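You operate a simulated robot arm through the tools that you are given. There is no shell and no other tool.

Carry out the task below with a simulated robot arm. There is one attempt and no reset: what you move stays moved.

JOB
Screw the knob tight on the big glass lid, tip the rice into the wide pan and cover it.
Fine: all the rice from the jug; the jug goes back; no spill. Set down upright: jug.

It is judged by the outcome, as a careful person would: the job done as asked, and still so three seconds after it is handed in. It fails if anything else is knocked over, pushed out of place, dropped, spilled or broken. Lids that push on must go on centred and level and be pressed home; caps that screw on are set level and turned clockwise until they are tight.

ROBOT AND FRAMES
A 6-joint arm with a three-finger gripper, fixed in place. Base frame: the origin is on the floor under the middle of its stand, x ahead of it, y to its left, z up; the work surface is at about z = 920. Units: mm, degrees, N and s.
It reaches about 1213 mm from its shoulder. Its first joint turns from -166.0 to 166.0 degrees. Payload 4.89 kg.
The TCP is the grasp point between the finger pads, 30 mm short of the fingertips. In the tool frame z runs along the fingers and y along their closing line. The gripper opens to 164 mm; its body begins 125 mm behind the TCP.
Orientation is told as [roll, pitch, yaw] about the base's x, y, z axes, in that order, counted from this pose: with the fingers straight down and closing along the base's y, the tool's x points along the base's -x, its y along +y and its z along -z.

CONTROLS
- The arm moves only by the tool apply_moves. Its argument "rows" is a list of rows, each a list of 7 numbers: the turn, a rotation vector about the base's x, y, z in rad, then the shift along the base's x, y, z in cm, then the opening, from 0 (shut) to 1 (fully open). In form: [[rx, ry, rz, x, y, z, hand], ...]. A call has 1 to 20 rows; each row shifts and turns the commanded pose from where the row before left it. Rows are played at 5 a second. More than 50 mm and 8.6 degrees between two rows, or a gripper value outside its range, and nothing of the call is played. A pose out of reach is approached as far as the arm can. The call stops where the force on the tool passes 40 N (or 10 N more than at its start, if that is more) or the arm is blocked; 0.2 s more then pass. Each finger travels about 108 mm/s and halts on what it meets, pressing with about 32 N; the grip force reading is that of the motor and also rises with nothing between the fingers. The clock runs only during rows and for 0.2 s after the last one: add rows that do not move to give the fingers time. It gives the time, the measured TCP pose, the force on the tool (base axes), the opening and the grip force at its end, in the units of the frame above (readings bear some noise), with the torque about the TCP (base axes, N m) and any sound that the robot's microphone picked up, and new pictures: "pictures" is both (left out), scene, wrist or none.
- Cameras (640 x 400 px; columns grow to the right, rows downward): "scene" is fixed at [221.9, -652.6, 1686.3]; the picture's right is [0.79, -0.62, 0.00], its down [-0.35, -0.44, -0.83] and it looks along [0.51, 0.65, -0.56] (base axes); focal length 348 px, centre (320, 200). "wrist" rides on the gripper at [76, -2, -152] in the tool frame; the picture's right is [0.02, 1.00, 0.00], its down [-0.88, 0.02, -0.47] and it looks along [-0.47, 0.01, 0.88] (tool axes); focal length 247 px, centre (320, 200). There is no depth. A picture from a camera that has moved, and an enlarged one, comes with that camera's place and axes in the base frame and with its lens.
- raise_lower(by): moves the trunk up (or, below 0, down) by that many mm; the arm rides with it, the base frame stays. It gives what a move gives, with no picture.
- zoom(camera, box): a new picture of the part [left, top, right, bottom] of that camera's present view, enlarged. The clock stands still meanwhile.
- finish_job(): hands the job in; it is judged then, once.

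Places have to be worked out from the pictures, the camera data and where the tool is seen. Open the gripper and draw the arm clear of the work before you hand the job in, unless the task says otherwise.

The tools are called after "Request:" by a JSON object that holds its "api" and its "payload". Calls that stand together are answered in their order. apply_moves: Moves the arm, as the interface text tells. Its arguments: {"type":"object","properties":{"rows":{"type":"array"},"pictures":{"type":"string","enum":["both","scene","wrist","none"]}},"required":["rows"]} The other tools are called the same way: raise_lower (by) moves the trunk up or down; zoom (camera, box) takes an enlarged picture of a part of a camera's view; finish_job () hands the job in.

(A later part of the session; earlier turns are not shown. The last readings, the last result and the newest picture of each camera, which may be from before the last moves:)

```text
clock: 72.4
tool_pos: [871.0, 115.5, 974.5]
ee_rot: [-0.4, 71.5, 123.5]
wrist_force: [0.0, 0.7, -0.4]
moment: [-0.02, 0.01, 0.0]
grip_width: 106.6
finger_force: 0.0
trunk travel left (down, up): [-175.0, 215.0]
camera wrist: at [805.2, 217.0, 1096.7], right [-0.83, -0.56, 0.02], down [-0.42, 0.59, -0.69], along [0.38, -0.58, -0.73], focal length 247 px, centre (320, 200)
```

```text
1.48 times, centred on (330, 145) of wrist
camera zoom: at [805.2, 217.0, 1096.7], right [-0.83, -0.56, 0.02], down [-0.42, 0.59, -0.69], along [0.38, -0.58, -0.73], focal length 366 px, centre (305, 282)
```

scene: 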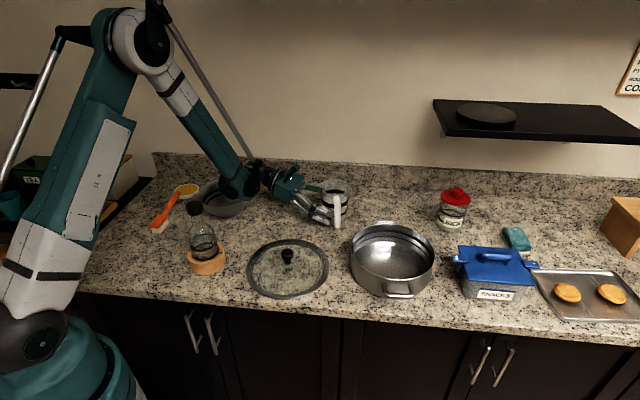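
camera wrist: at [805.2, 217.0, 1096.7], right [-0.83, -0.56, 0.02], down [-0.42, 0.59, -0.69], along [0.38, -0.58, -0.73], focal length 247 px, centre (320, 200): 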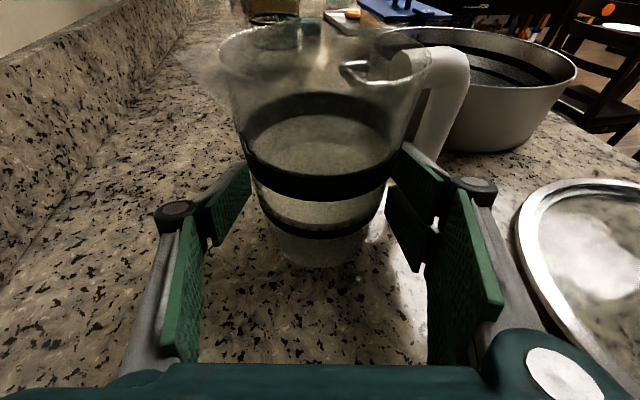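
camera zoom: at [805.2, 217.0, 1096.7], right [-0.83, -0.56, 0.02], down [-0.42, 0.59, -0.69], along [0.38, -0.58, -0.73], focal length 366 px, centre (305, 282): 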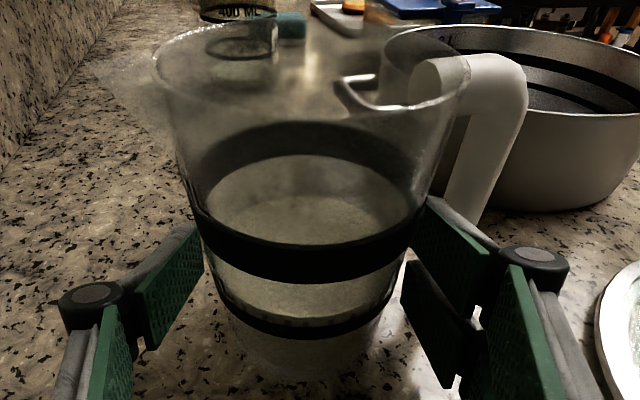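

The jug stands upright with the rice in it. I'll back the fingers straight out along their own axis, then lift, and check the counter for any spilled grains.

Request:
{"api": "apply_moves", "payload": {"rows": [[0, 0, 0, -0.79, 1.19, 0.48, 0.66], [0, 0, 0, -0.79, 1.19, 0.48, 0.66], [0, 0, 0, -1.05, 1.58, 0.63, 0.66], [0, 0, 0, -1.31, 1.98, 0.79, 0.66], [0, 0, 0, -1.31, 1.98, 0.79, 0.66], [0, 0, 0, -1.31, 1.98, 1.5, 0.66], [0, 0, 0, 0, 0, 4, 0.66], [0, 0, 0, 0, 0, 4, 0.66], [0, 0, 0, 0, 0, 4, 0.66]], "pictures": "both"}}

Request:
{"api": "zoom", "payload": {"camera": "scene", "box": [250, 150, 390, 250]}}

```text
clock: 74.4
tool_pos: [806.3, 217.0, 1141.4]
ee_rot: [-0.3, 71.6, 123.7]
wrist_force: [0.3, 0.6, 0.3]
moment: [-0.1, 0.01, -0.17]
grip_width: 108.3
finger_force: 0.1
trunk travel left (down, up): [-175.0, 215.0]
camera wrist: at [740.4, 317.7, 1262.7], right [-0.83, -0.56, 0.02], down [-0.42, 0.59, -0.69], along [0.38, -0.58, -0.73], focal length 247 px, centre (320, 200)
```

scene: 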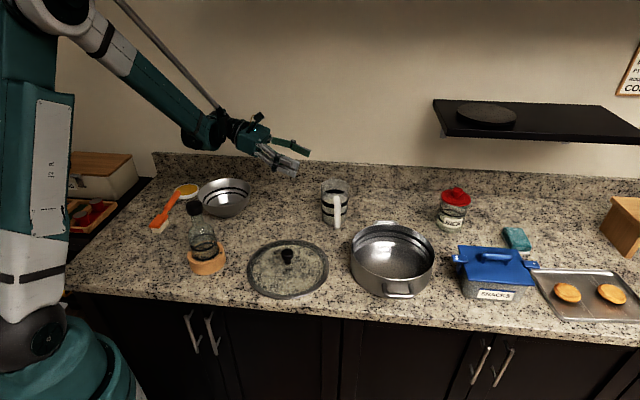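
wrist: 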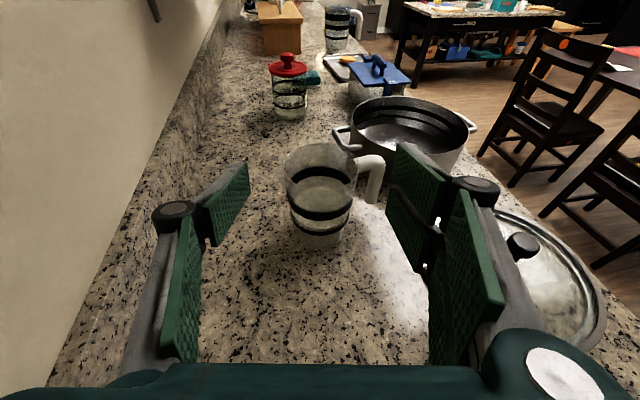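

```text
4.00 times, centred on (320, 200) of scene
camera zoom: at [221.9, -652.6, 1686.3], right [0.79, -0.62, 0.0], down [-0.35, -0.44, -0.83], along [0.51, 0.65, -0.56], focal length 1391 px, centre (320, 200)
```

zoom: 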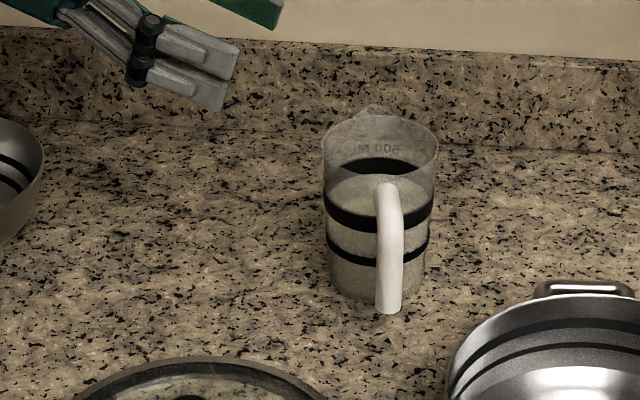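

The jug stands upright near (880, 101) with its handle at about -125°, and I see no grains on the counter. I'll raise and swing the tool round to the handle side for a pouring grasp, keeping well above everything.

Request:
{"api": "apply_moves", "payload": {"rows": [[0.1157, 0.0768, 0, 0, 0, 1.5, 1], [0.1157, 0.0768, 0, 0, 0, 1.5, 1], [0.1157, 0.0768, 0, 0, 0, 1.5, 1], [0.1157, 0.0768, 0, 0, 0, 1.5, 1], [0.1157, 0.0768, 0, 0, 0, 1.5, 1], [0.1157, 0.0768, 0, 0, 0, 1.5, 1], [0.1157, 0.0768, 0, 0, 0, 1.5, 1], [0.1157, 0.0768, 0, 0, 0, 1.0, 1], [0.1157, 0.0768, 0, 0, 0, 0.5, 1]], "pictures": "scene"}}

Request:
{"api": "apply_moves", "payload": {"rows": [[0, 0, -0.134, -0.07, -2.4, 0, 1], [0, 0, -0.134, -0.07, -2.4, 0, 1], [0, 0, -0.134, -0.07, -2.4, 0, 1], [0, 0, -0.134, -0.07, -2.4, 0, 1], [0, 0, -0.134, -0.07, -2.4, 0, 1], [0, 0, -0.134, -0.07, -2.4, 0, 1], [0, 0, -0.134, -0.07, -2.4, 0, 1], [0, 0, -0.134, -0.07, -2.4, 0, 1], [0, 0, -0.134, -0.07, -2.4, 0, 1]], "pictures": "both"}}

```text
clock: 76.4
tool_pos: [807.0, 214.9, 1261.0]
ee_rot: [-0.3, -0.1, 123.5]
wrist_force: [-0.9, 1.4, 0.4]
moment: [-0.15, -0.1, -0.02]
grip_width: 164.1
finger_force: 0.1
trunk travel left (down, up): [-175.0, 215.0]
```

scene: 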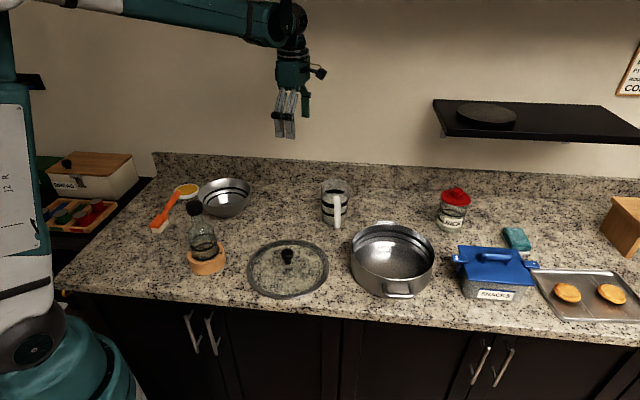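

```text
clock: 78.4
tool_pos: [798.6, -0.9, 1262.1]
ee_rot: [-0.3, 0.0, 54.3]
wrist_force: [-0.4, 0.2, -1.0]
moment: [-0.13, 0.0, 0.0]
grip_width: 163.8
finger_force: 0.1
trunk travel left (down, up): [-175.0, 215.0]
camera wrist: at [754.6, -63.5, 1415.6], right [-0.82, 0.57, -0.01], down [0.5, 0.73, 0.47], along [0.27, 0.39, -0.88], focal length 247 px, centre (320, 200)
```

scene: 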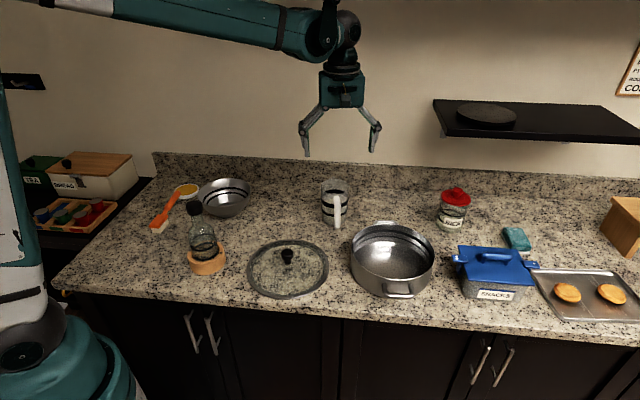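
wrist: 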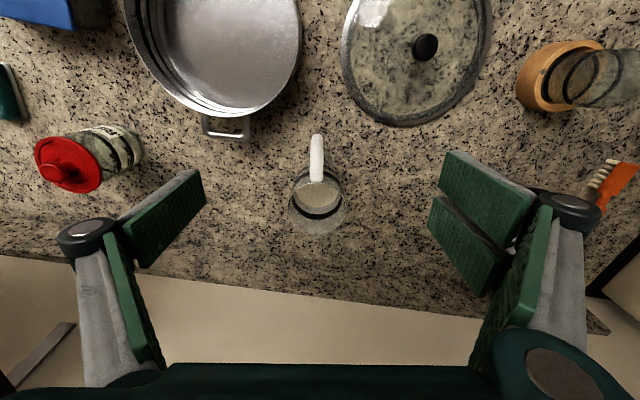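

From here the handle lines up with the tool plane. I'll enlarge the view to refine the jug's position and handle direction.

Request:
{"api": "zoom", "payload": {"camera": "wrist", "box": [260, 110, 380, 250]}}

```text
2.86 times, centred on (320, 180) of wrist
camera zoom: at [754.6, -63.5, 1415.6], right [-0.82, 0.57, -0.01], down [0.5, 0.73, 0.47], along [0.27, 0.39, -0.88], focal length 706 px, centre (320, 257)
```

zoom: 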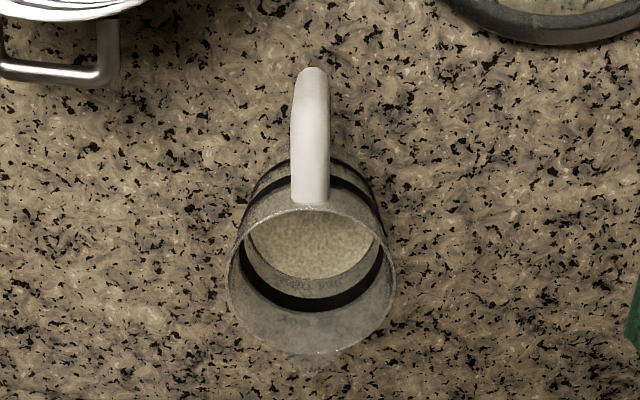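

The jug rim centre is at about (877, 105) and the handle points to -124°. I'll tilt the hand 45° towards the jug from the handle side and come to a pre-grasp point above the handle.

Request:
{"api": "apply_moves", "payload": {"rows": [[0.1085, -0.0734, 0.02, 0, 0, -1, 1], [0.1085, -0.0734, 0, 0, 0, -1, 1], [0.1085, -0.0734, 0, 0, 0, -1, 1], [0.1085, -0.0734, 0, 0, 0, -1, 1], [0.1085, -0.0734, 0, 0, 0, -1, 1], [0.1085, -0.0734, 0, 0, 0, -1, 1], [0, 0, 0, 0.6, 0.55, -3, 1], [0, 0, 0, 0.6, 0.55, -3, 1]], "pictures": "both"}}

Request:
{"api": "zoom", "payload": {"camera": "wrist", "box": [200, 20, 440, 220]}}

```text
clock: 80.2
tool_pos: [809.1, 10.4, 1141.7]
ee_rot: [0.1, -45.1, 55.5]
wrist_force: [-0.2, -0.6, 0.3]
moment: [0.01, -0.07, -0.1]
grip_width: 163.9
finger_force: 0.0
trunk travel left (down, up): [-175.0, 215.0]
camera wrist: at [719.6, -124.1, 1195.6], right [-0.83, 0.55, -0.01], down [0.15, 0.25, 0.96], along [0.53, 0.8, -0.29], focal length 247 px, centre (320, 200)
```

scene: 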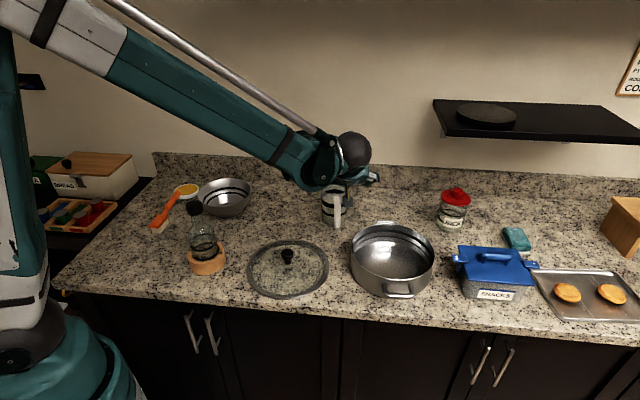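
wrist: 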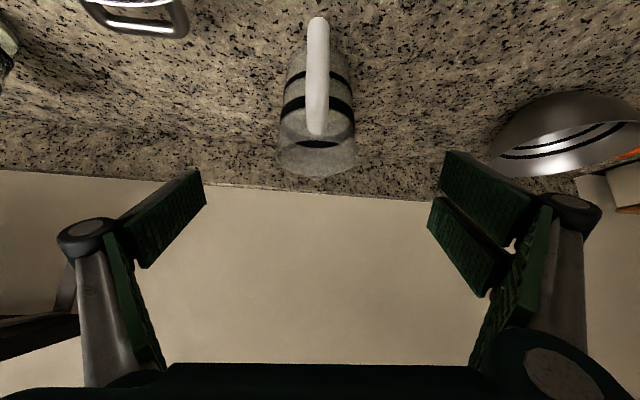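

```text
2.00 times, centred on (320, 120) of wrist
camera zoom: at [719.6, -124.1, 1195.6], right [-0.83, 0.55, -0.01], down [0.15, 0.25, 0.96], along [0.53, 0.8, -0.29], focal length 494 px, centre (320, 360)
```

zoom: 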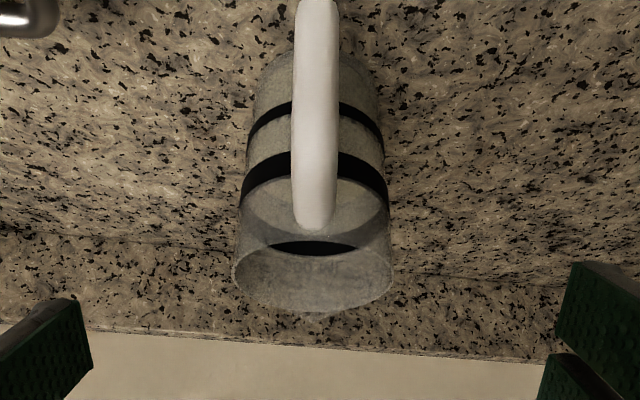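

The jug is aligned with the tool plane. I'll reduce the tilt to 35° for more palm clearance over the handle and move to the pre-grasp point.

Request:
{"api": "apply_moves", "payload": {"rows": [[-0.0722, 0.0489, 0, 0.9, 1.0, -1.2, 1], [-0.0722, 0.0489, 0, 0.9, 1.1, -1.3, 1], [0, 0, 0, 0.86, 1.03, -1.3, 1], [0, 0, 0, 0, 0, 0, 1]], "pictures": "both"}}

Request:
{"api": "zoom", "payload": {"camera": "scene", "box": [280, 130, 400, 240]}}

```text
clock: 81.2
tool_pos: [837.4, 42.1, 1103.5]
ee_rot: [0.0, -35.1, 55.5]
wrist_force: [-0.3, 0.5, -0.4]
moment: [-0.01, 0.0, 0.02]
grip_width: 164.1
finger_force: 0.1
trunk travel left (down, up): [-175.0, 215.0]
camera wrist: at [753.8, -82.4, 1185.8], right [-0.83, 0.55, -0.01], down [0.24, 0.38, 0.89], along [0.5, 0.74, -0.45], focal length 247 px, centre (320, 200)
```

scene: 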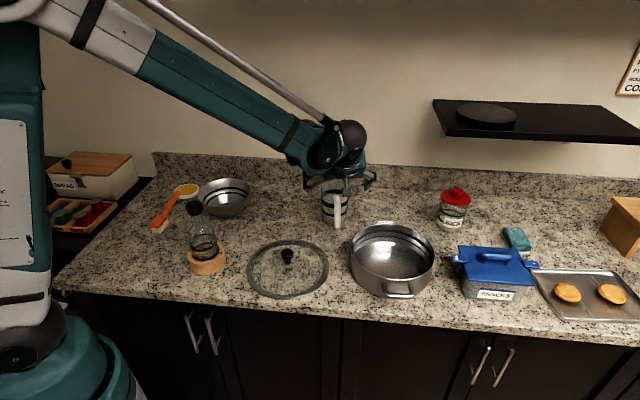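
wrist: 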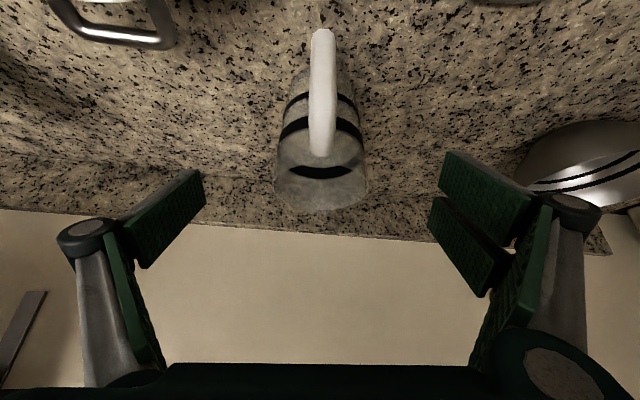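

```text
3.64 times, centred on (340, 185) of scene
camera zoom: at [221.9, -652.6, 1686.3], right [0.79, -0.62, 0.0], down [-0.35, -0.44, -0.83], along [0.51, 0.65, -0.56], focal length 1264 px, centre (247, 254)
```

zoom: 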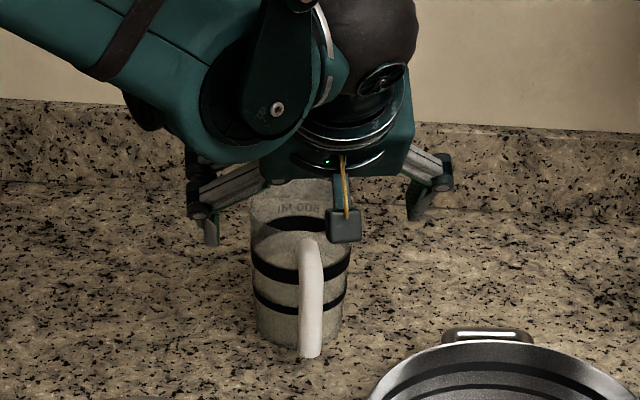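

The fingers straddle the jug and handle cleanly. I'll advance along the tool axis to the grasp point, in steps.

Request:
{"api": "apply_moves", "payload": {"rows": [[0, 0, 0, 0.78, 1.18, -2.05, 0.9], [0, 0, 0, 0.78, 1.18, -2.05, 0.9], [0, 0, 0, 0.78, 1.18, -2.05, 0.85], [0, 0, 0, 0.64, 0.95, -1.64, 0.85], [0, 0, 0, 0.5, 0.76, -1.3, 0.85]], "pictures": "both"}}

Request:
{"api": "zoom", "payload": {"camera": "wrist", "box": [180, 60, 460, 270]}}

Request:
{"api": "zoom", "payload": {"camera": "scene", "box": [280, 130, 400, 240]}}

```text
clock: 82.4
tool_pos: [872.2, 94.2, 1011.9]
ee_rot: [-0.1, -35.1, 55.5]
wrist_force: [-1.1, -0.6, 1.0]
moment: [0.0, -0.02, -0.02]
grip_width: 139.6
finger_force: 0.0
trunk travel left (down, up): [-175.0, 215.0]
camera wrist: at [788.4, -30.6, 1093.8], right [-0.83, 0.55, -0.01], down [0.24, 0.38, 0.89], along [0.5, 0.74, -0.45], focal length 247 px, centre (320, 200)
```

scene: 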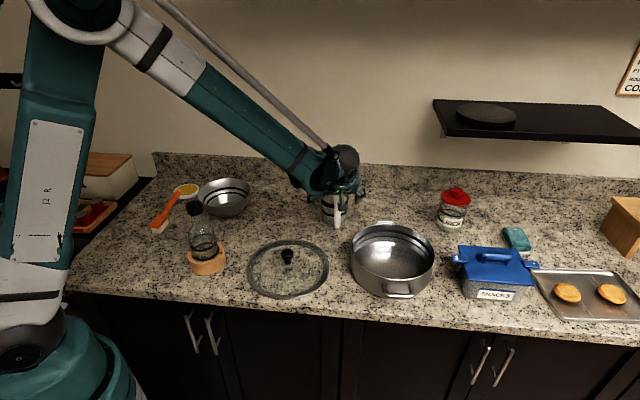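
wrist: 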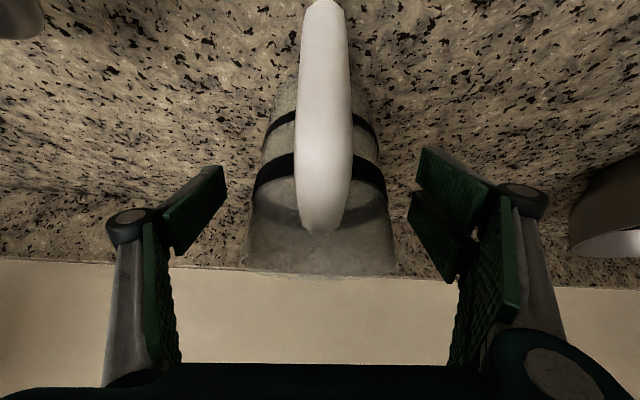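

```text
1.90 times, centred on (320, 165) of wrist
camera zoom: at [788.4, -30.6, 1093.8], right [-0.83, 0.55, -0.01], down [0.24, 0.38, 0.89], along [0.5, 0.74, -0.45], focal length 470 px, centre (320, 267)
```

zoom: 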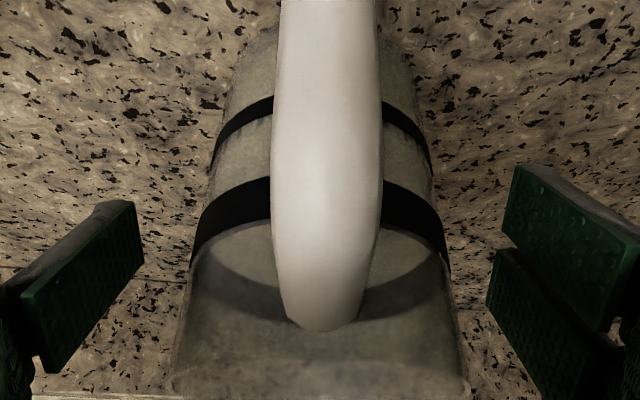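

```text
3.64 times, centred on (340, 185) of scene
camera zoom: at [221.9, -652.6, 1686.3], right [0.79, -0.62, 0.0], down [-0.35, -0.44, -0.83], along [0.51, 0.65, -0.56], focal length 1264 px, centre (247, 254)
```

zoom: 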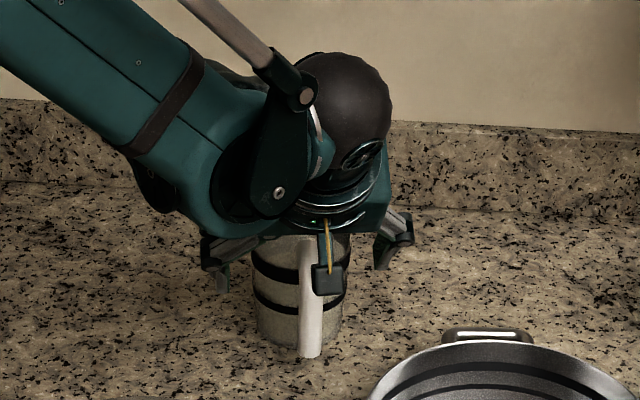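

The hand is centred on the jug and clear of the handle. I'll advance the last 18 mm and close slowly.

Request:
{"api": "apply_moves", "payload": {"rows": [[0, 0, 0, 0.28, 0.44, -0.74, 0.8], [0, 0, 0, 0.28, 0.44, -0.74, 0.75], [0, 0, 0, 0, 0, 0, 0.71], [0, 0, 0, 0, 0, 0, 0.67], [0, 0, 0, 0, 0, 0, 0.64], [0, 0, 0, 0, 0, 0, 0.62], [0, 0, 0, 0, 0, 0, 0.6], [0, 0, 0, 0, 0, 0, 0.58], [0, 0, 0, 0, 0, 0, 0.56], [0, 0, 0, 0, 0, 0, 0.54], [0, 0, 0, 0, 0, 0, 0.52], [0, 0, 0, 0, 0, 0, 0.48], [0, 0, 0, 0, 0, 0, 0.44], [0, 0, 0, 0, 0, 0, 0.4], [0, 0, 0, 0, 0, 0, 0.4]], "pictures": "both"}}

Request:
{"api": "zoom", "payload": {"camera": "scene", "box": [280, 130, 400, 240]}}

```text
clock: 85.6
tool_pos: [879.0, 101.5, 995.6]
ee_rot: [0.0, -35.1, 55.6]
wrist_force: [0.9, -0.4, 0.1]
moment: [-0.03, -0.17, -0.05]
grip_width: 92.5
finger_force: 32.0
trunk travel left (down, up): [-175.0, 215.0]
camera wrist: at [794.1, -22.3, 1078.7], right [-0.83, 0.55, -0.01], down [0.24, 0.38, 0.89], along [0.5, 0.74, -0.45], focal length 247 px, centre (320, 200)
```

scene: 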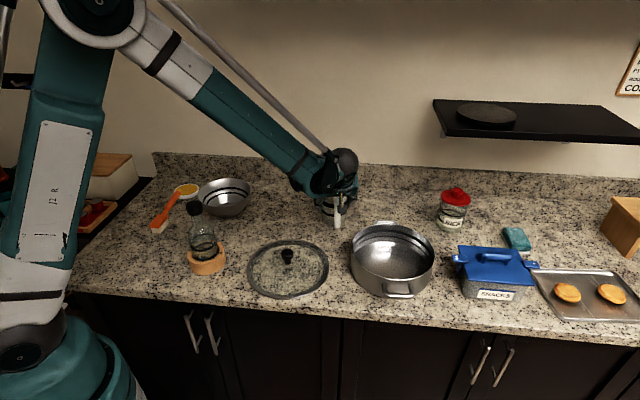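
wrist: 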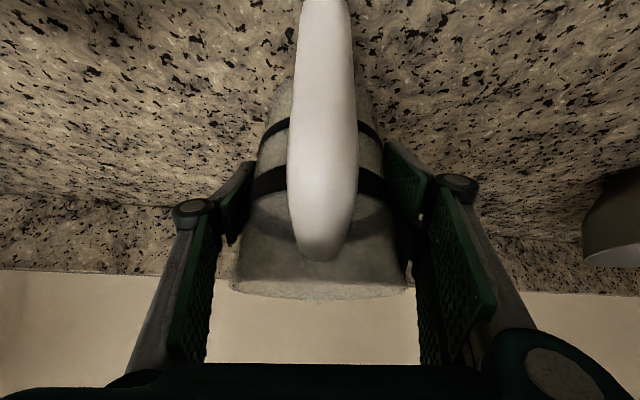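

```text
3.64 times, centred on (340, 185) of scene
camera zoom: at [221.9, -652.6, 1686.3], right [0.79, -0.62, 0.0], down [-0.35, -0.44, -0.83], along [0.51, 0.65, -0.56], focal length 1264 px, centre (247, 254)
```

zoom: 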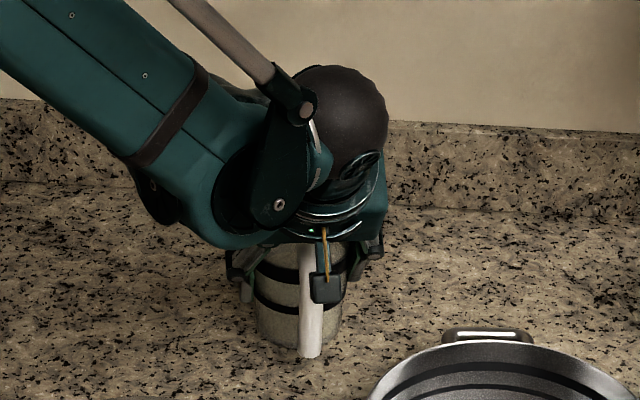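

The jug is gripped at 92.5 mm. I'll lift it straight up, gently first, and check it hangs level.

Request:
{"api": "apply_moves", "payload": {"rows": [[0, 0, 0, 0, 0, 0.5, 0.4], [0, 0, 0, 0, 0, 1.0, 0.4], [0, 0, 0, 0, 0, 2.0, 0.4], [0, 0, 0, 0, 0, 3.0, 0.4], [0, 0, 0, 0, 0, 3.0, 0.4], [0, 0, 0, 0, 0, 3.0, 0.4], [0, 0, 0, 0, 0, 3.0, 0.4], [0, 0, 0, 0, 0, 1.0, 0.4], [0, 0, 0, 0, 0, 0, 0.4]], "pictures": "both"}}

Request:
{"api": "zoom", "payload": {"camera": "scene", "box": [270, 80, 410, 240]}}

```text
clock: 87.6
tool_pos: [880.9, 101.7, 1162.6]
ee_rot: [0.0, -35.1, 55.5]
wrist_force: [-0.5, 0.2, -4.4]
moment: [0.05, -0.07, -0.02]
grip_width: 92.9
finger_force: 31.5
trunk travel left (down, up): [-175.0, 215.0]
camera wrist: at [796.3, -22.7, 1244.8], right [-0.83, 0.55, -0.01], down [0.24, 0.38, 0.89], along [0.5, 0.74, -0.45], focal length 247 px, centre (320, 200)
```

scene: 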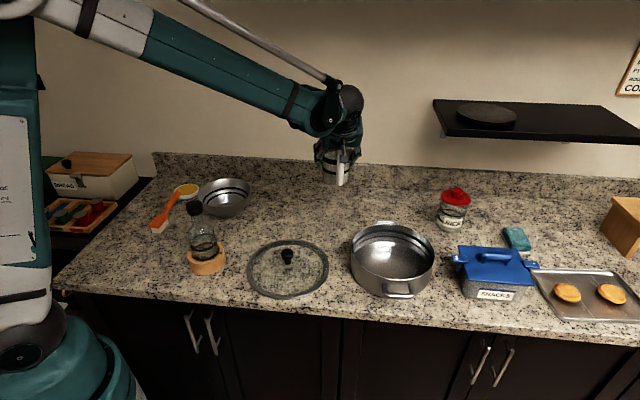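
wrist: 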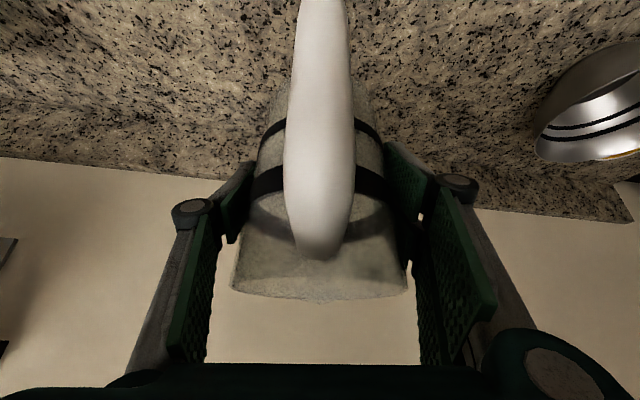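

```text
2.50 times, centred on (340, 160) of scene
camera zoom: at [221.9, -652.6, 1686.3], right [0.79, -0.62, 0.0], down [-0.35, -0.44, -0.83], along [0.51, 0.65, -0.56], focal length 869 px, centre (270, 300)
```

zoom: 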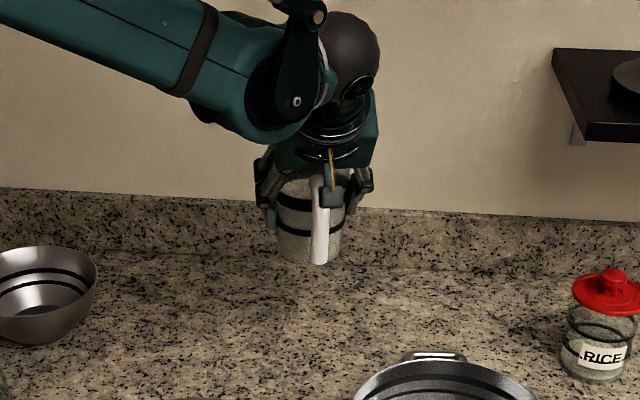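

The jug hangs level with about 4.4 N on the tool. I'll carry it smoothly over to the pan, turning it so the spout faces +y.

Request:
{"api": "apply_moves", "payload": {"rows": [[0, 0, 0.0301, -0.14, -1.0, 0.04, 0.4], [0, 0, 0.0301, -0.14, -1.7, 0.04, 0.4], [0, 0, 0.0301, -0.14, -1.9, 0.04, 0.4], [0, 0, 0.0301, -0.14, -1.9, 0.04, 0.4], [0, 0, 0.0301, -0.14, -1.9, 0.04, 0.4], [0, 0, 0.0301, -0.14, -1.9, 0.04, 0.4], [0, 0, 0.0301, -0.14, -1.9, 0.04, 0.4], [0, 0, 0.0301, -0.14, -1.9, 0.04, 0.4], [0, 0, 0.0301, -0.14, -1.9, 0.04, 0.4], [0, 0, 0.0301, -0.14, -1.9, 0.04, 0.4], [0, 0, 0.0301, -0.14, -1.9, 0.04, 0.4], [0, 0, 0.0301, -0.14, -1.9, 0.04, 0.4], [0, 0, 0.0301, -0.14, -1.9, 0.04, 0.4], [0, 0, 0.0301, -0.14, -1.9, 0.04, 0.4], [0, 0, 0.0301, -0.14, -1.9, 0.04, 0.4], [0, 0, 0.0301, -0.14, -1.9, 0.04, 0.4], [0, 0, 0.0301, -0.14, -1.9, 0.04, 0.4], [0, 0, 0.0301, -0.14, -1.9, 0.04, 0.4], [0, 0, 0.0301, -0.14, -1.6, 0.04, 0.4], [0, 0, 0.0301, -0.14, -0.8, 0.04, 0.4]], "pictures": "both"}}

Request:
{"api": "zoom", "payload": {"camera": "scene", "box": [310, 100, 510, 310]}}

```text
clock: 91.8
tool_pos: [850.9, -254.2, 1171.4]
ee_rot: [0.0, -35.1, 89.9]
wrist_force: [-0.5, 0.7, -3.8]
moment: [0.07, 0.03, 0.0]
grip_width: 92.6
finger_force: 31.7
trunk travel left (down, up): [-175.0, 215.0]
camera wrist: at [851.2, -403.4, 1252.5], right [-1.0, -0.02, -0.01], down [-0.02, 0.45, 0.89], along [-0.01, 0.89, -0.45], focal length 247 px, centre (320, 200)
```

scene: 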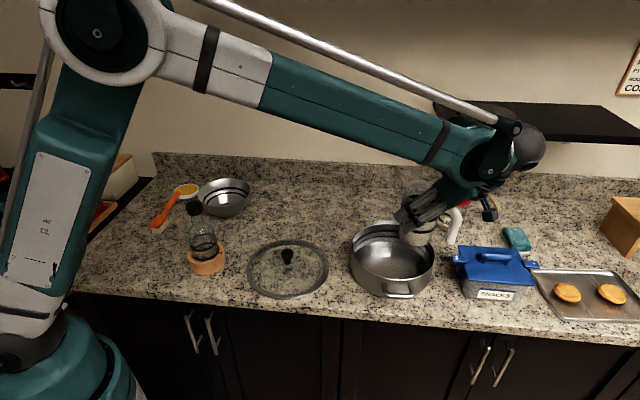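
wrist: 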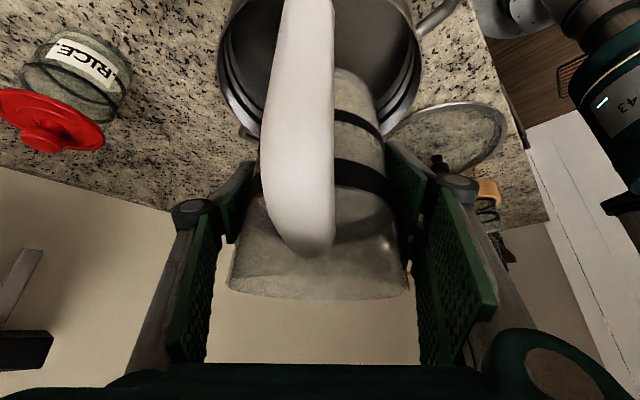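

```text
1.90 times, centred on (410, 205) of scene
camera zoom: at [221.9, -652.6, 1686.3], right [0.79, -0.62, 0.0], down [-0.35, -0.44, -0.83], along [0.51, 0.65, -0.56], focal length 662 px, centre (149, 190)
```

zoom: 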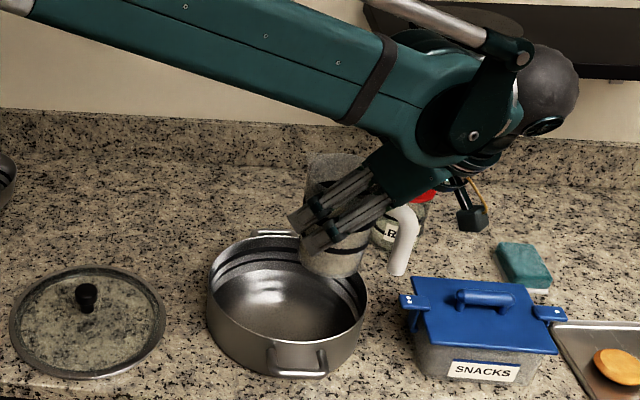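

The handle looks slightly turned in the grip compared with before. I'll check more closely before tilting.

Request:
{"api": "zoom", "payload": {"camera": "wrist", "box": [160, 0, 480, 320]}}

Request:
{"api": "zoom", "payload": {"camera": "scene", "box": [370, 160, 480, 270]}}

```text
1.25 times, centred on (320, 160) of wrist
camera zoom: at [851.2, -403.4, 1252.5], right [-1.0, -0.02, -0.01], down [-0.02, 0.45, 0.89], along [-0.01, 0.89, -0.45], focal length 309 px, centre (320, 250)
```

zoom: 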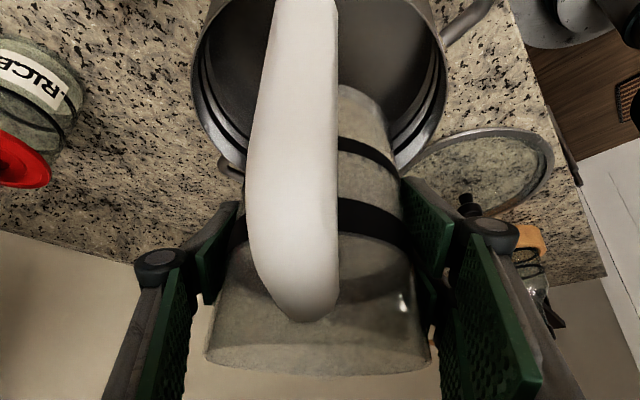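

```text
3.64 times, centred on (425, 215) of scene
camera zoom: at [221.9, -652.6, 1686.3], right [0.79, -0.62, 0.0], down [-0.35, -0.44, -0.83], along [0.51, 0.65, -0.56], focal length 1264 px, centre (-62, 146)
```

zoom: 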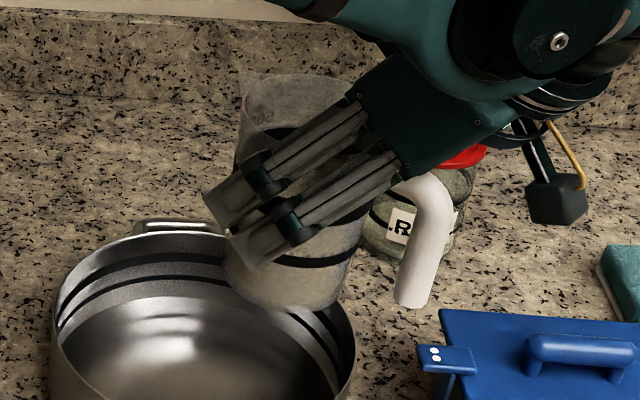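

The jug is still vertical, just turned about 5° in the grip, which is harmless. The lip is over the pan, so I'll tilt in stages. First to about 60°, keeping the lip over the middle of the pan.

Request:
{"api": "apply_moves", "payload": {"rows": [[-0.131, 0, 0, 0, -0.45, -0.5, 0.4], [-0.131, 0, 0, 0, -0.45, -0.5, 0.4], [-0.131, 0, 0, 0, -0.45, -0.5, 0.4], [-0.131, 0, 0, 0, -0.45, -0.5, 0.4], [-0.131, 0, 0, 0, -0.45, -0.5, 0.4], [-0.131, 0, 0, 0, -0.45, -0.5, 0.4], [-0.131, 0, 0, 0, -0.45, -0.5, 0.4], [-0.131, 0, 0, 0, -0.45, -0.5, 0.4]], "pictures": "both"}}

Request:
{"api": "zoom", "payload": {"camera": "scene", "box": [330, 140, 480, 310]}}

```text
clock: 93.6
tool_pos: [850.4, -288.9, 1131.8]
ee_rot: [-0.1, 25.1, 89.9]
wrist_force: [-0.5, -1.5, -3.7]
moment: [0.18, -0.05, 0.02]
grip_width: 92.5
finger_force: 31.8
trunk travel left (down, up): [-175.0, 215.0]
camera wrist: at [851.2, -294.2, 1302.7], right [-1.0, -0.02, 0.01], down [-0.02, 1.0, 0.05], along [-0.01, 0.05, -1.0], focal length 247 px, centre (320, 200)
```

scene: 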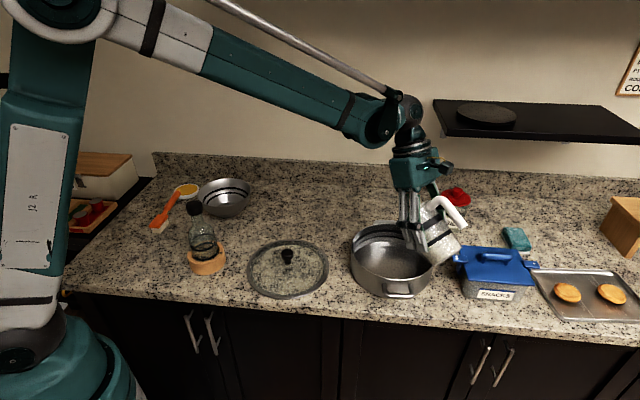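
wrist: 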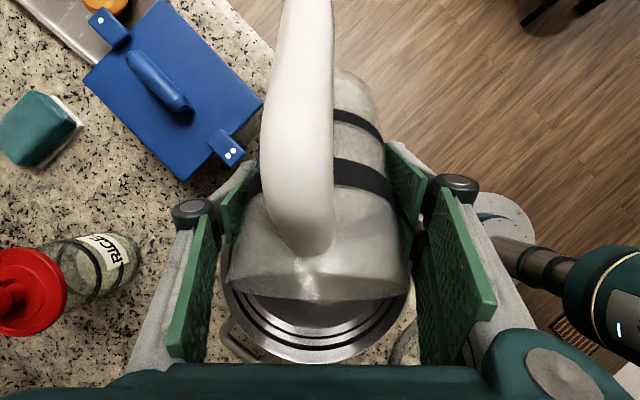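

```text
2.35 times, centred on (405, 225) of scene
camera zoom: at [221.9, -652.6, 1686.3], right [0.79, -0.62, 0.0], down [-0.35, -0.44, -0.83], along [0.51, 0.65, -0.56], focal length 818 px, centre (120, 141)
```

zoom: 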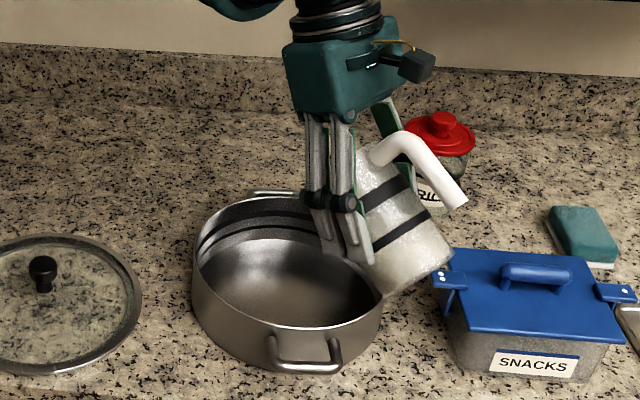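

The tilt is at 60° and the lip is over the pan centre line (y≈-208), clear of the box. I'll continue to about 90°.

Request:
{"api": "apply_moves", "payload": {"rows": [[-0.131, 0, 0, 0, 0.1, -0.7, 0.4], [-0.131, 0, 0, 0, 0.1, -0.7, 0.4], [-0.131, 0, 0, 0, 0.1, -0.7, 0.4], [-0.1, 0, 0, 0, 0.1, -0.7, 0.4], [0, 0, 0, 0, 0, 0, 0.4]], "pictures": "both"}}

Request:
{"api": "zoom", "payload": {"camera": "scene", "box": [330, 140, 480, 310]}}

```text
clock: 94.8
tool_pos: [851.6, -284.1, 1102.6]
ee_rot: [-0.2, 53.2, 89.9]
wrist_force: [-0.4, 1.1, -3.9]
moment: [-0.04, 0.06, -0.06]
grip_width: 92.7
finger_force: 31.9
trunk travel left (down, up): [-175.0, 215.0]
camera wrist: at [852.5, -207.2, 1256.2], right [-1.0, -0.01, 0.02], down [-0.02, 0.91, -0.42], along [-0.01, -0.42, -0.91], focal length 247 px, centre (320, 200)
```

scene: 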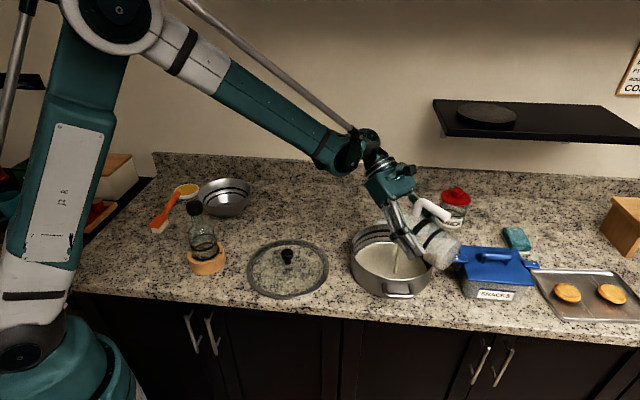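
wrist: 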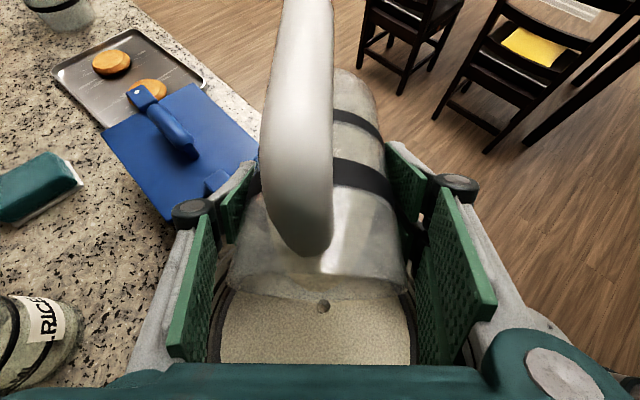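

```text
2.35 times, centred on (405, 225) of scene
camera zoom: at [221.9, -652.6, 1686.3], right [0.79, -0.62, 0.0], down [-0.35, -0.44, -0.83], along [0.51, 0.65, -0.56], focal length 818 px, centre (120, 141)
```

zoom: 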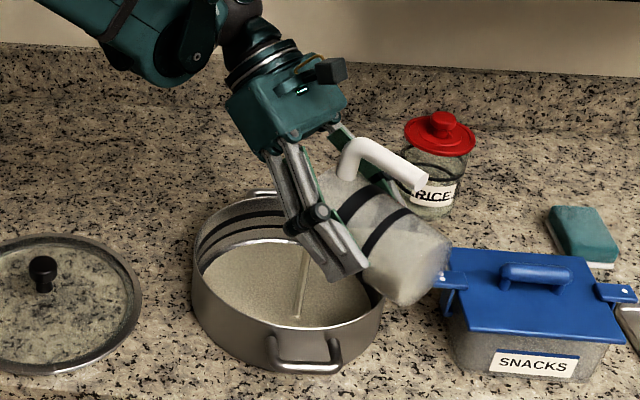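

Rice is pouring as a thin stream into the middle of the pan. I'll continue tilting slowly, following with the lip.

Request:
{"api": "apply_moves", "payload": {"rows": [[-0.065, 0, 0, 0, 0.25, 0, 0.4], [-0.065, 0, 0, 0, 0.3, 0, 0.4], [-0.065, 0, 0, 0, 0.35, 0, 0.4], [-0.065, 0, 0, 0, 0.4, 0, 0.4], [0, 0, 0, 0, 0, 0, 0.4], [-0.065, 0, 0, 0, 0.4, 0, 0.4], [-0.065, 0, 0, 0, 0.45, 0, 0.4], [0, 0, 0, 0, 0, 0, 0.4], [0, 0, 0, 0, 0, 0, 0.4]], "pictures": "both"}}

Request:
{"api": "zoom", "payload": {"camera": "scene", "box": [330, 140, 480, 310]}}

```text
clock: 96.8
tool_pos: [849.7, -261.7, 1102.5]
ee_rot: [-0.4, 75.6, 89.7]
wrist_force: [1.2, -0.1, -3.7]
moment: [-0.01, 0.03, -0.04]
grip_width: 92.5
finger_force: 31.7
trunk travel left (down, up): [-175.0, 215.0]
camera wrist: at [851.8, -133.4, 1215.2], right [-1.0, -0.01, 0.02], down [-0.02, 0.68, -0.74], along [-0.01, -0.74, -0.68], focal length 247 px, centre (320, 200)
```

scene: 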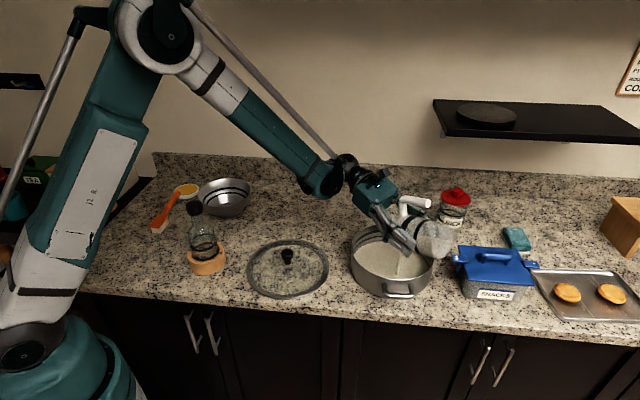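
wrist: 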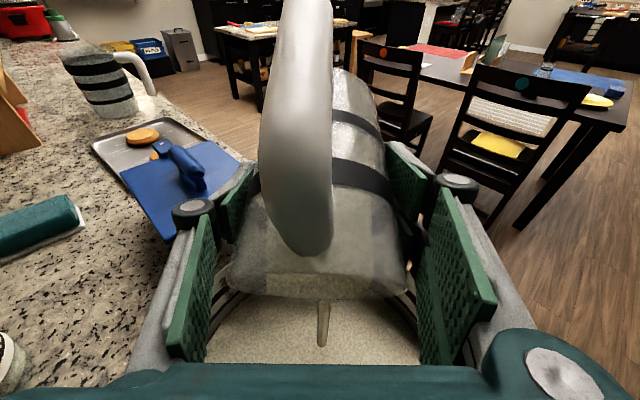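

```text
2.35 times, centred on (405, 225) of scene
camera zoom: at [221.9, -652.6, 1686.3], right [0.79, -0.62, 0.0], down [-0.35, -0.44, -0.83], along [0.51, 0.65, -0.56], focal length 818 px, centre (120, 141)
```

zoom: 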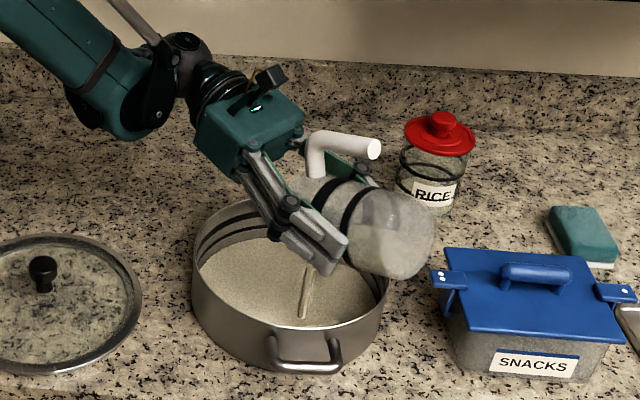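

The stream still lands mid-pan. I'll continue tilting to about 135° and hold to let it all run out.

Request:
{"api": "apply_moves", "payload": {"rows": [[-0.065, 0, 0, 0, 0.4, 0, 0.4], [-0.065, 0, 0, 0, 0.4, 0, 0.4], [0, 0, 0, 0, 0, 0, 0.4], [-0.065, 0, 0, 0, 0.45, 0, 0.4], [-0.065, 0, 0, 0, 0.45, 0, 0.4], [0, 0, 0, 0, 0, 0, 0.4], [-0.065, 0, 0, 0, 0.45, 0, 0.4], [-0.065, 0, 0, 0, 0.45, 0, 0.4], [0, 0, 0, 0, 0, 0, 0.4], [0, 0, 0, 0, 0, 0, 0.4], [0, 0, 0, 0, 0, 0, 0.4], [0, 0, 0, 0, 0, 0, 0.4], [0, 0, 0, 0, 0, 0, 0.4], [0, 0, 0, 0, 0, 0, 0.4]], "pictures": "both"}}

Request:
{"api": "zoom", "payload": {"camera": "scene", "box": [330, 140, 480, 310]}}

Request:
{"api": "zoom", "payload": {"camera": "wrist", "box": [180, 60, 460, 370]}}

```text
clock: 99.8
tool_pos: [851.8, -237.6, 1103.6]
ee_rot: [-179.5, 82.2, -89.4]
wrist_force: [0.3, 0.8, -1.0]
moment: [-0.06, 0.01, 0.01]
grip_width: 92.5
finger_force: 31.9
trunk travel left (down, up): [-175.0, 215.0]
camera wrist: at [852.0, -75.7, 1159.2], right [-1.0, 0.0, 0.02], down [-0.02, 0.35, -0.94], along [-0.01, -0.94, -0.35], focal length 247 px, centre (320, 200)
```

scene: 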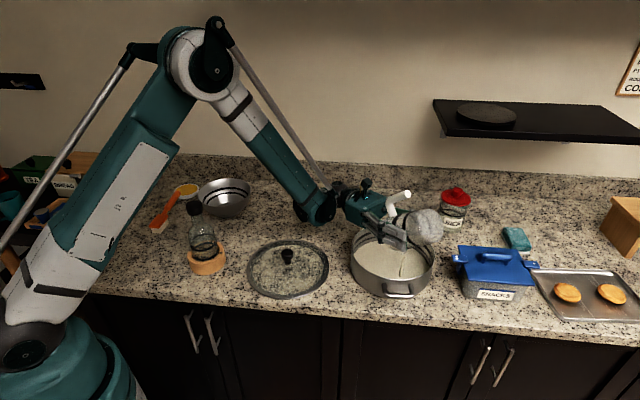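
wrist: 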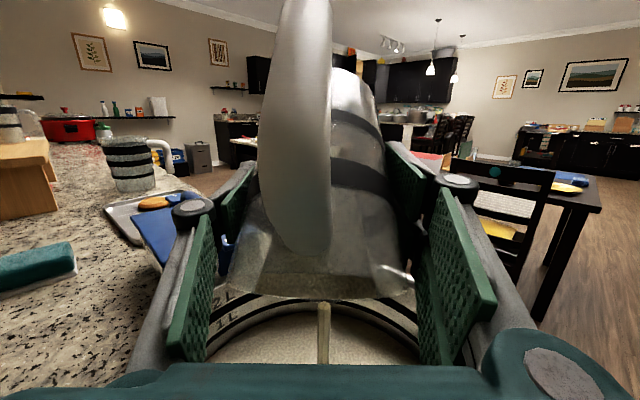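

```text
2.35 times, centred on (405, 225) of scene
camera zoom: at [221.9, -652.6, 1686.3], right [0.79, -0.62, 0.0], down [-0.35, -0.44, -0.83], along [0.51, 0.65, -0.56], focal length 818 px, centre (120, 141)
```

zoom: 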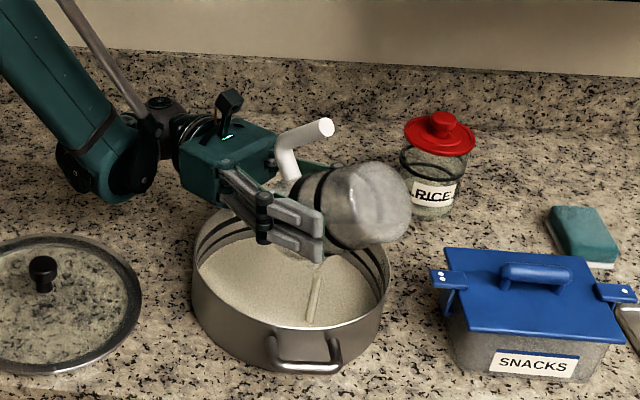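

```text
1.29 times, centred on (320, 215) of wrist
camera zoom: at [852.0, -75.7, 1159.2], right [-1.0, 0.0, 0.02], down [-0.02, 0.35, -0.94], along [-0.01, -0.94, -0.35], focal length 319 px, centre (320, 181)
```

zoom: 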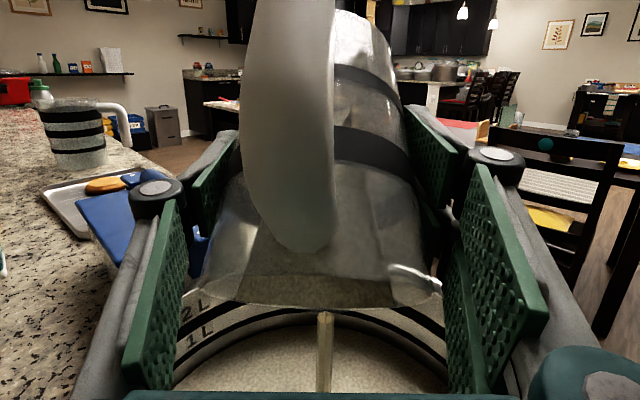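

The load has dropped to about 1 N and the stream is still trickling. I'll tilt a little more and hold until it stops.

Request:
{"api": "apply_moves", "payload": {"rows": [[-0.065, 0, 0, 0, 0.3, 0, 0.4], [-0.065, 0, 0, 0, 0.3, 0, 0.4], [0, 0, 0, 0, 0, 0, 0.4], [0, 0, 0, 0, 0, 0, 0.4], [0, 0, 0, 0, 0, 0, 0.4], [0, 0, 0, 0, 0, 0, 0.4], [0, 0, 0, 0, 0, 0, 0.4], [0, 0, 0, 0, 0, 0, 0.4], [0, 0, 0, 0, 0, 0, 0.4], [0, 0, 0, 0, 0, 0, 0.4], [0, 0, 0, 0, 0, 0, 0.4], [0, 0, 0, 0, 0, 0, 0.4]], "pictures": "both"}}

Request:
{"api": "zoom", "payload": {"camera": "scene", "box": [330, 140, 480, 310]}}

Request:
{"api": "zoom", "payload": {"camera": "wrist", "box": [180, 60, 460, 370]}}

```text
clock: 102.4
tool_pos: [850.8, -231.5, 1102.4]
ee_rot: [-179.9, 74.7, -89.8]
wrist_force: [0.4, 0.3, -1.8]
moment: [0.01, 0.02, 0.01]
grip_width: 92.3
finger_force: 32.2
trunk travel left (down, up): [-175.0, 215.0]
camera wrist: at [852.0, -63.5, 1137.3], right [-1.0, 0.0, 0.02], down [-0.02, 0.22, -0.97], along [-0.01, -0.97, -0.22], focal length 247 px, centre (320, 200)
```

scene: 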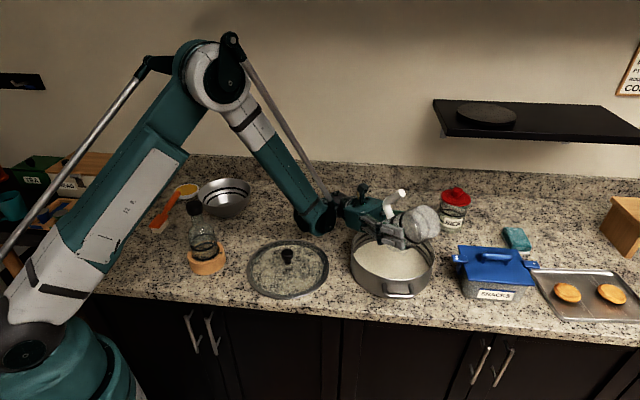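
wrist: 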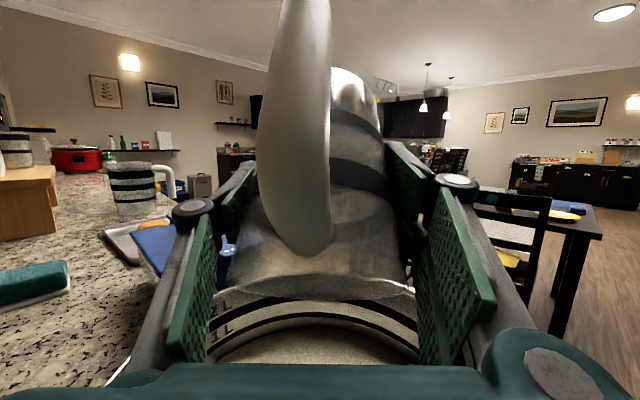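

```text
2.35 times, centred on (405, 225) of scene
camera zoom: at [221.9, -652.6, 1686.3], right [0.79, -0.62, 0.0], down [-0.35, -0.44, -0.83], along [0.51, 0.65, -0.56], focal length 818 px, centre (120, 141)
```

zoom: 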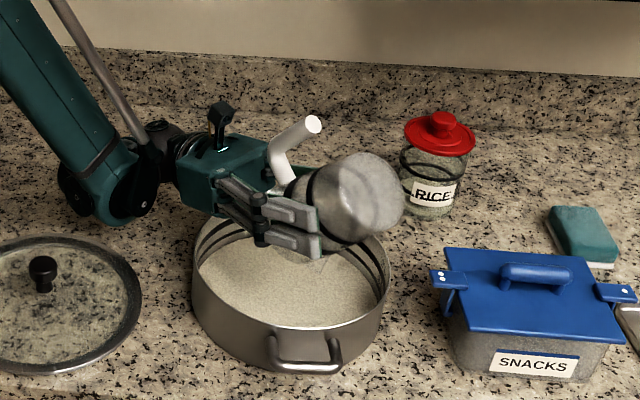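

```text
1.29 times, centred on (320, 215) of wrist
camera zoom: at [852.0, -63.5, 1137.3], right [-1.0, 0.0, 0.02], down [-0.02, 0.22, -0.97], along [-0.01, -0.97, -0.22], focal length 319 px, centre (320, 181)
```

zoom: 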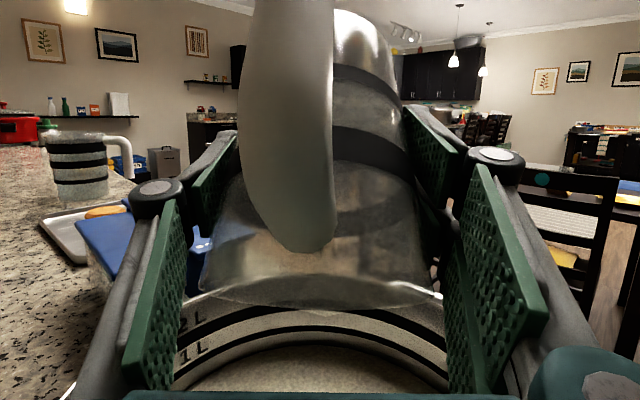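

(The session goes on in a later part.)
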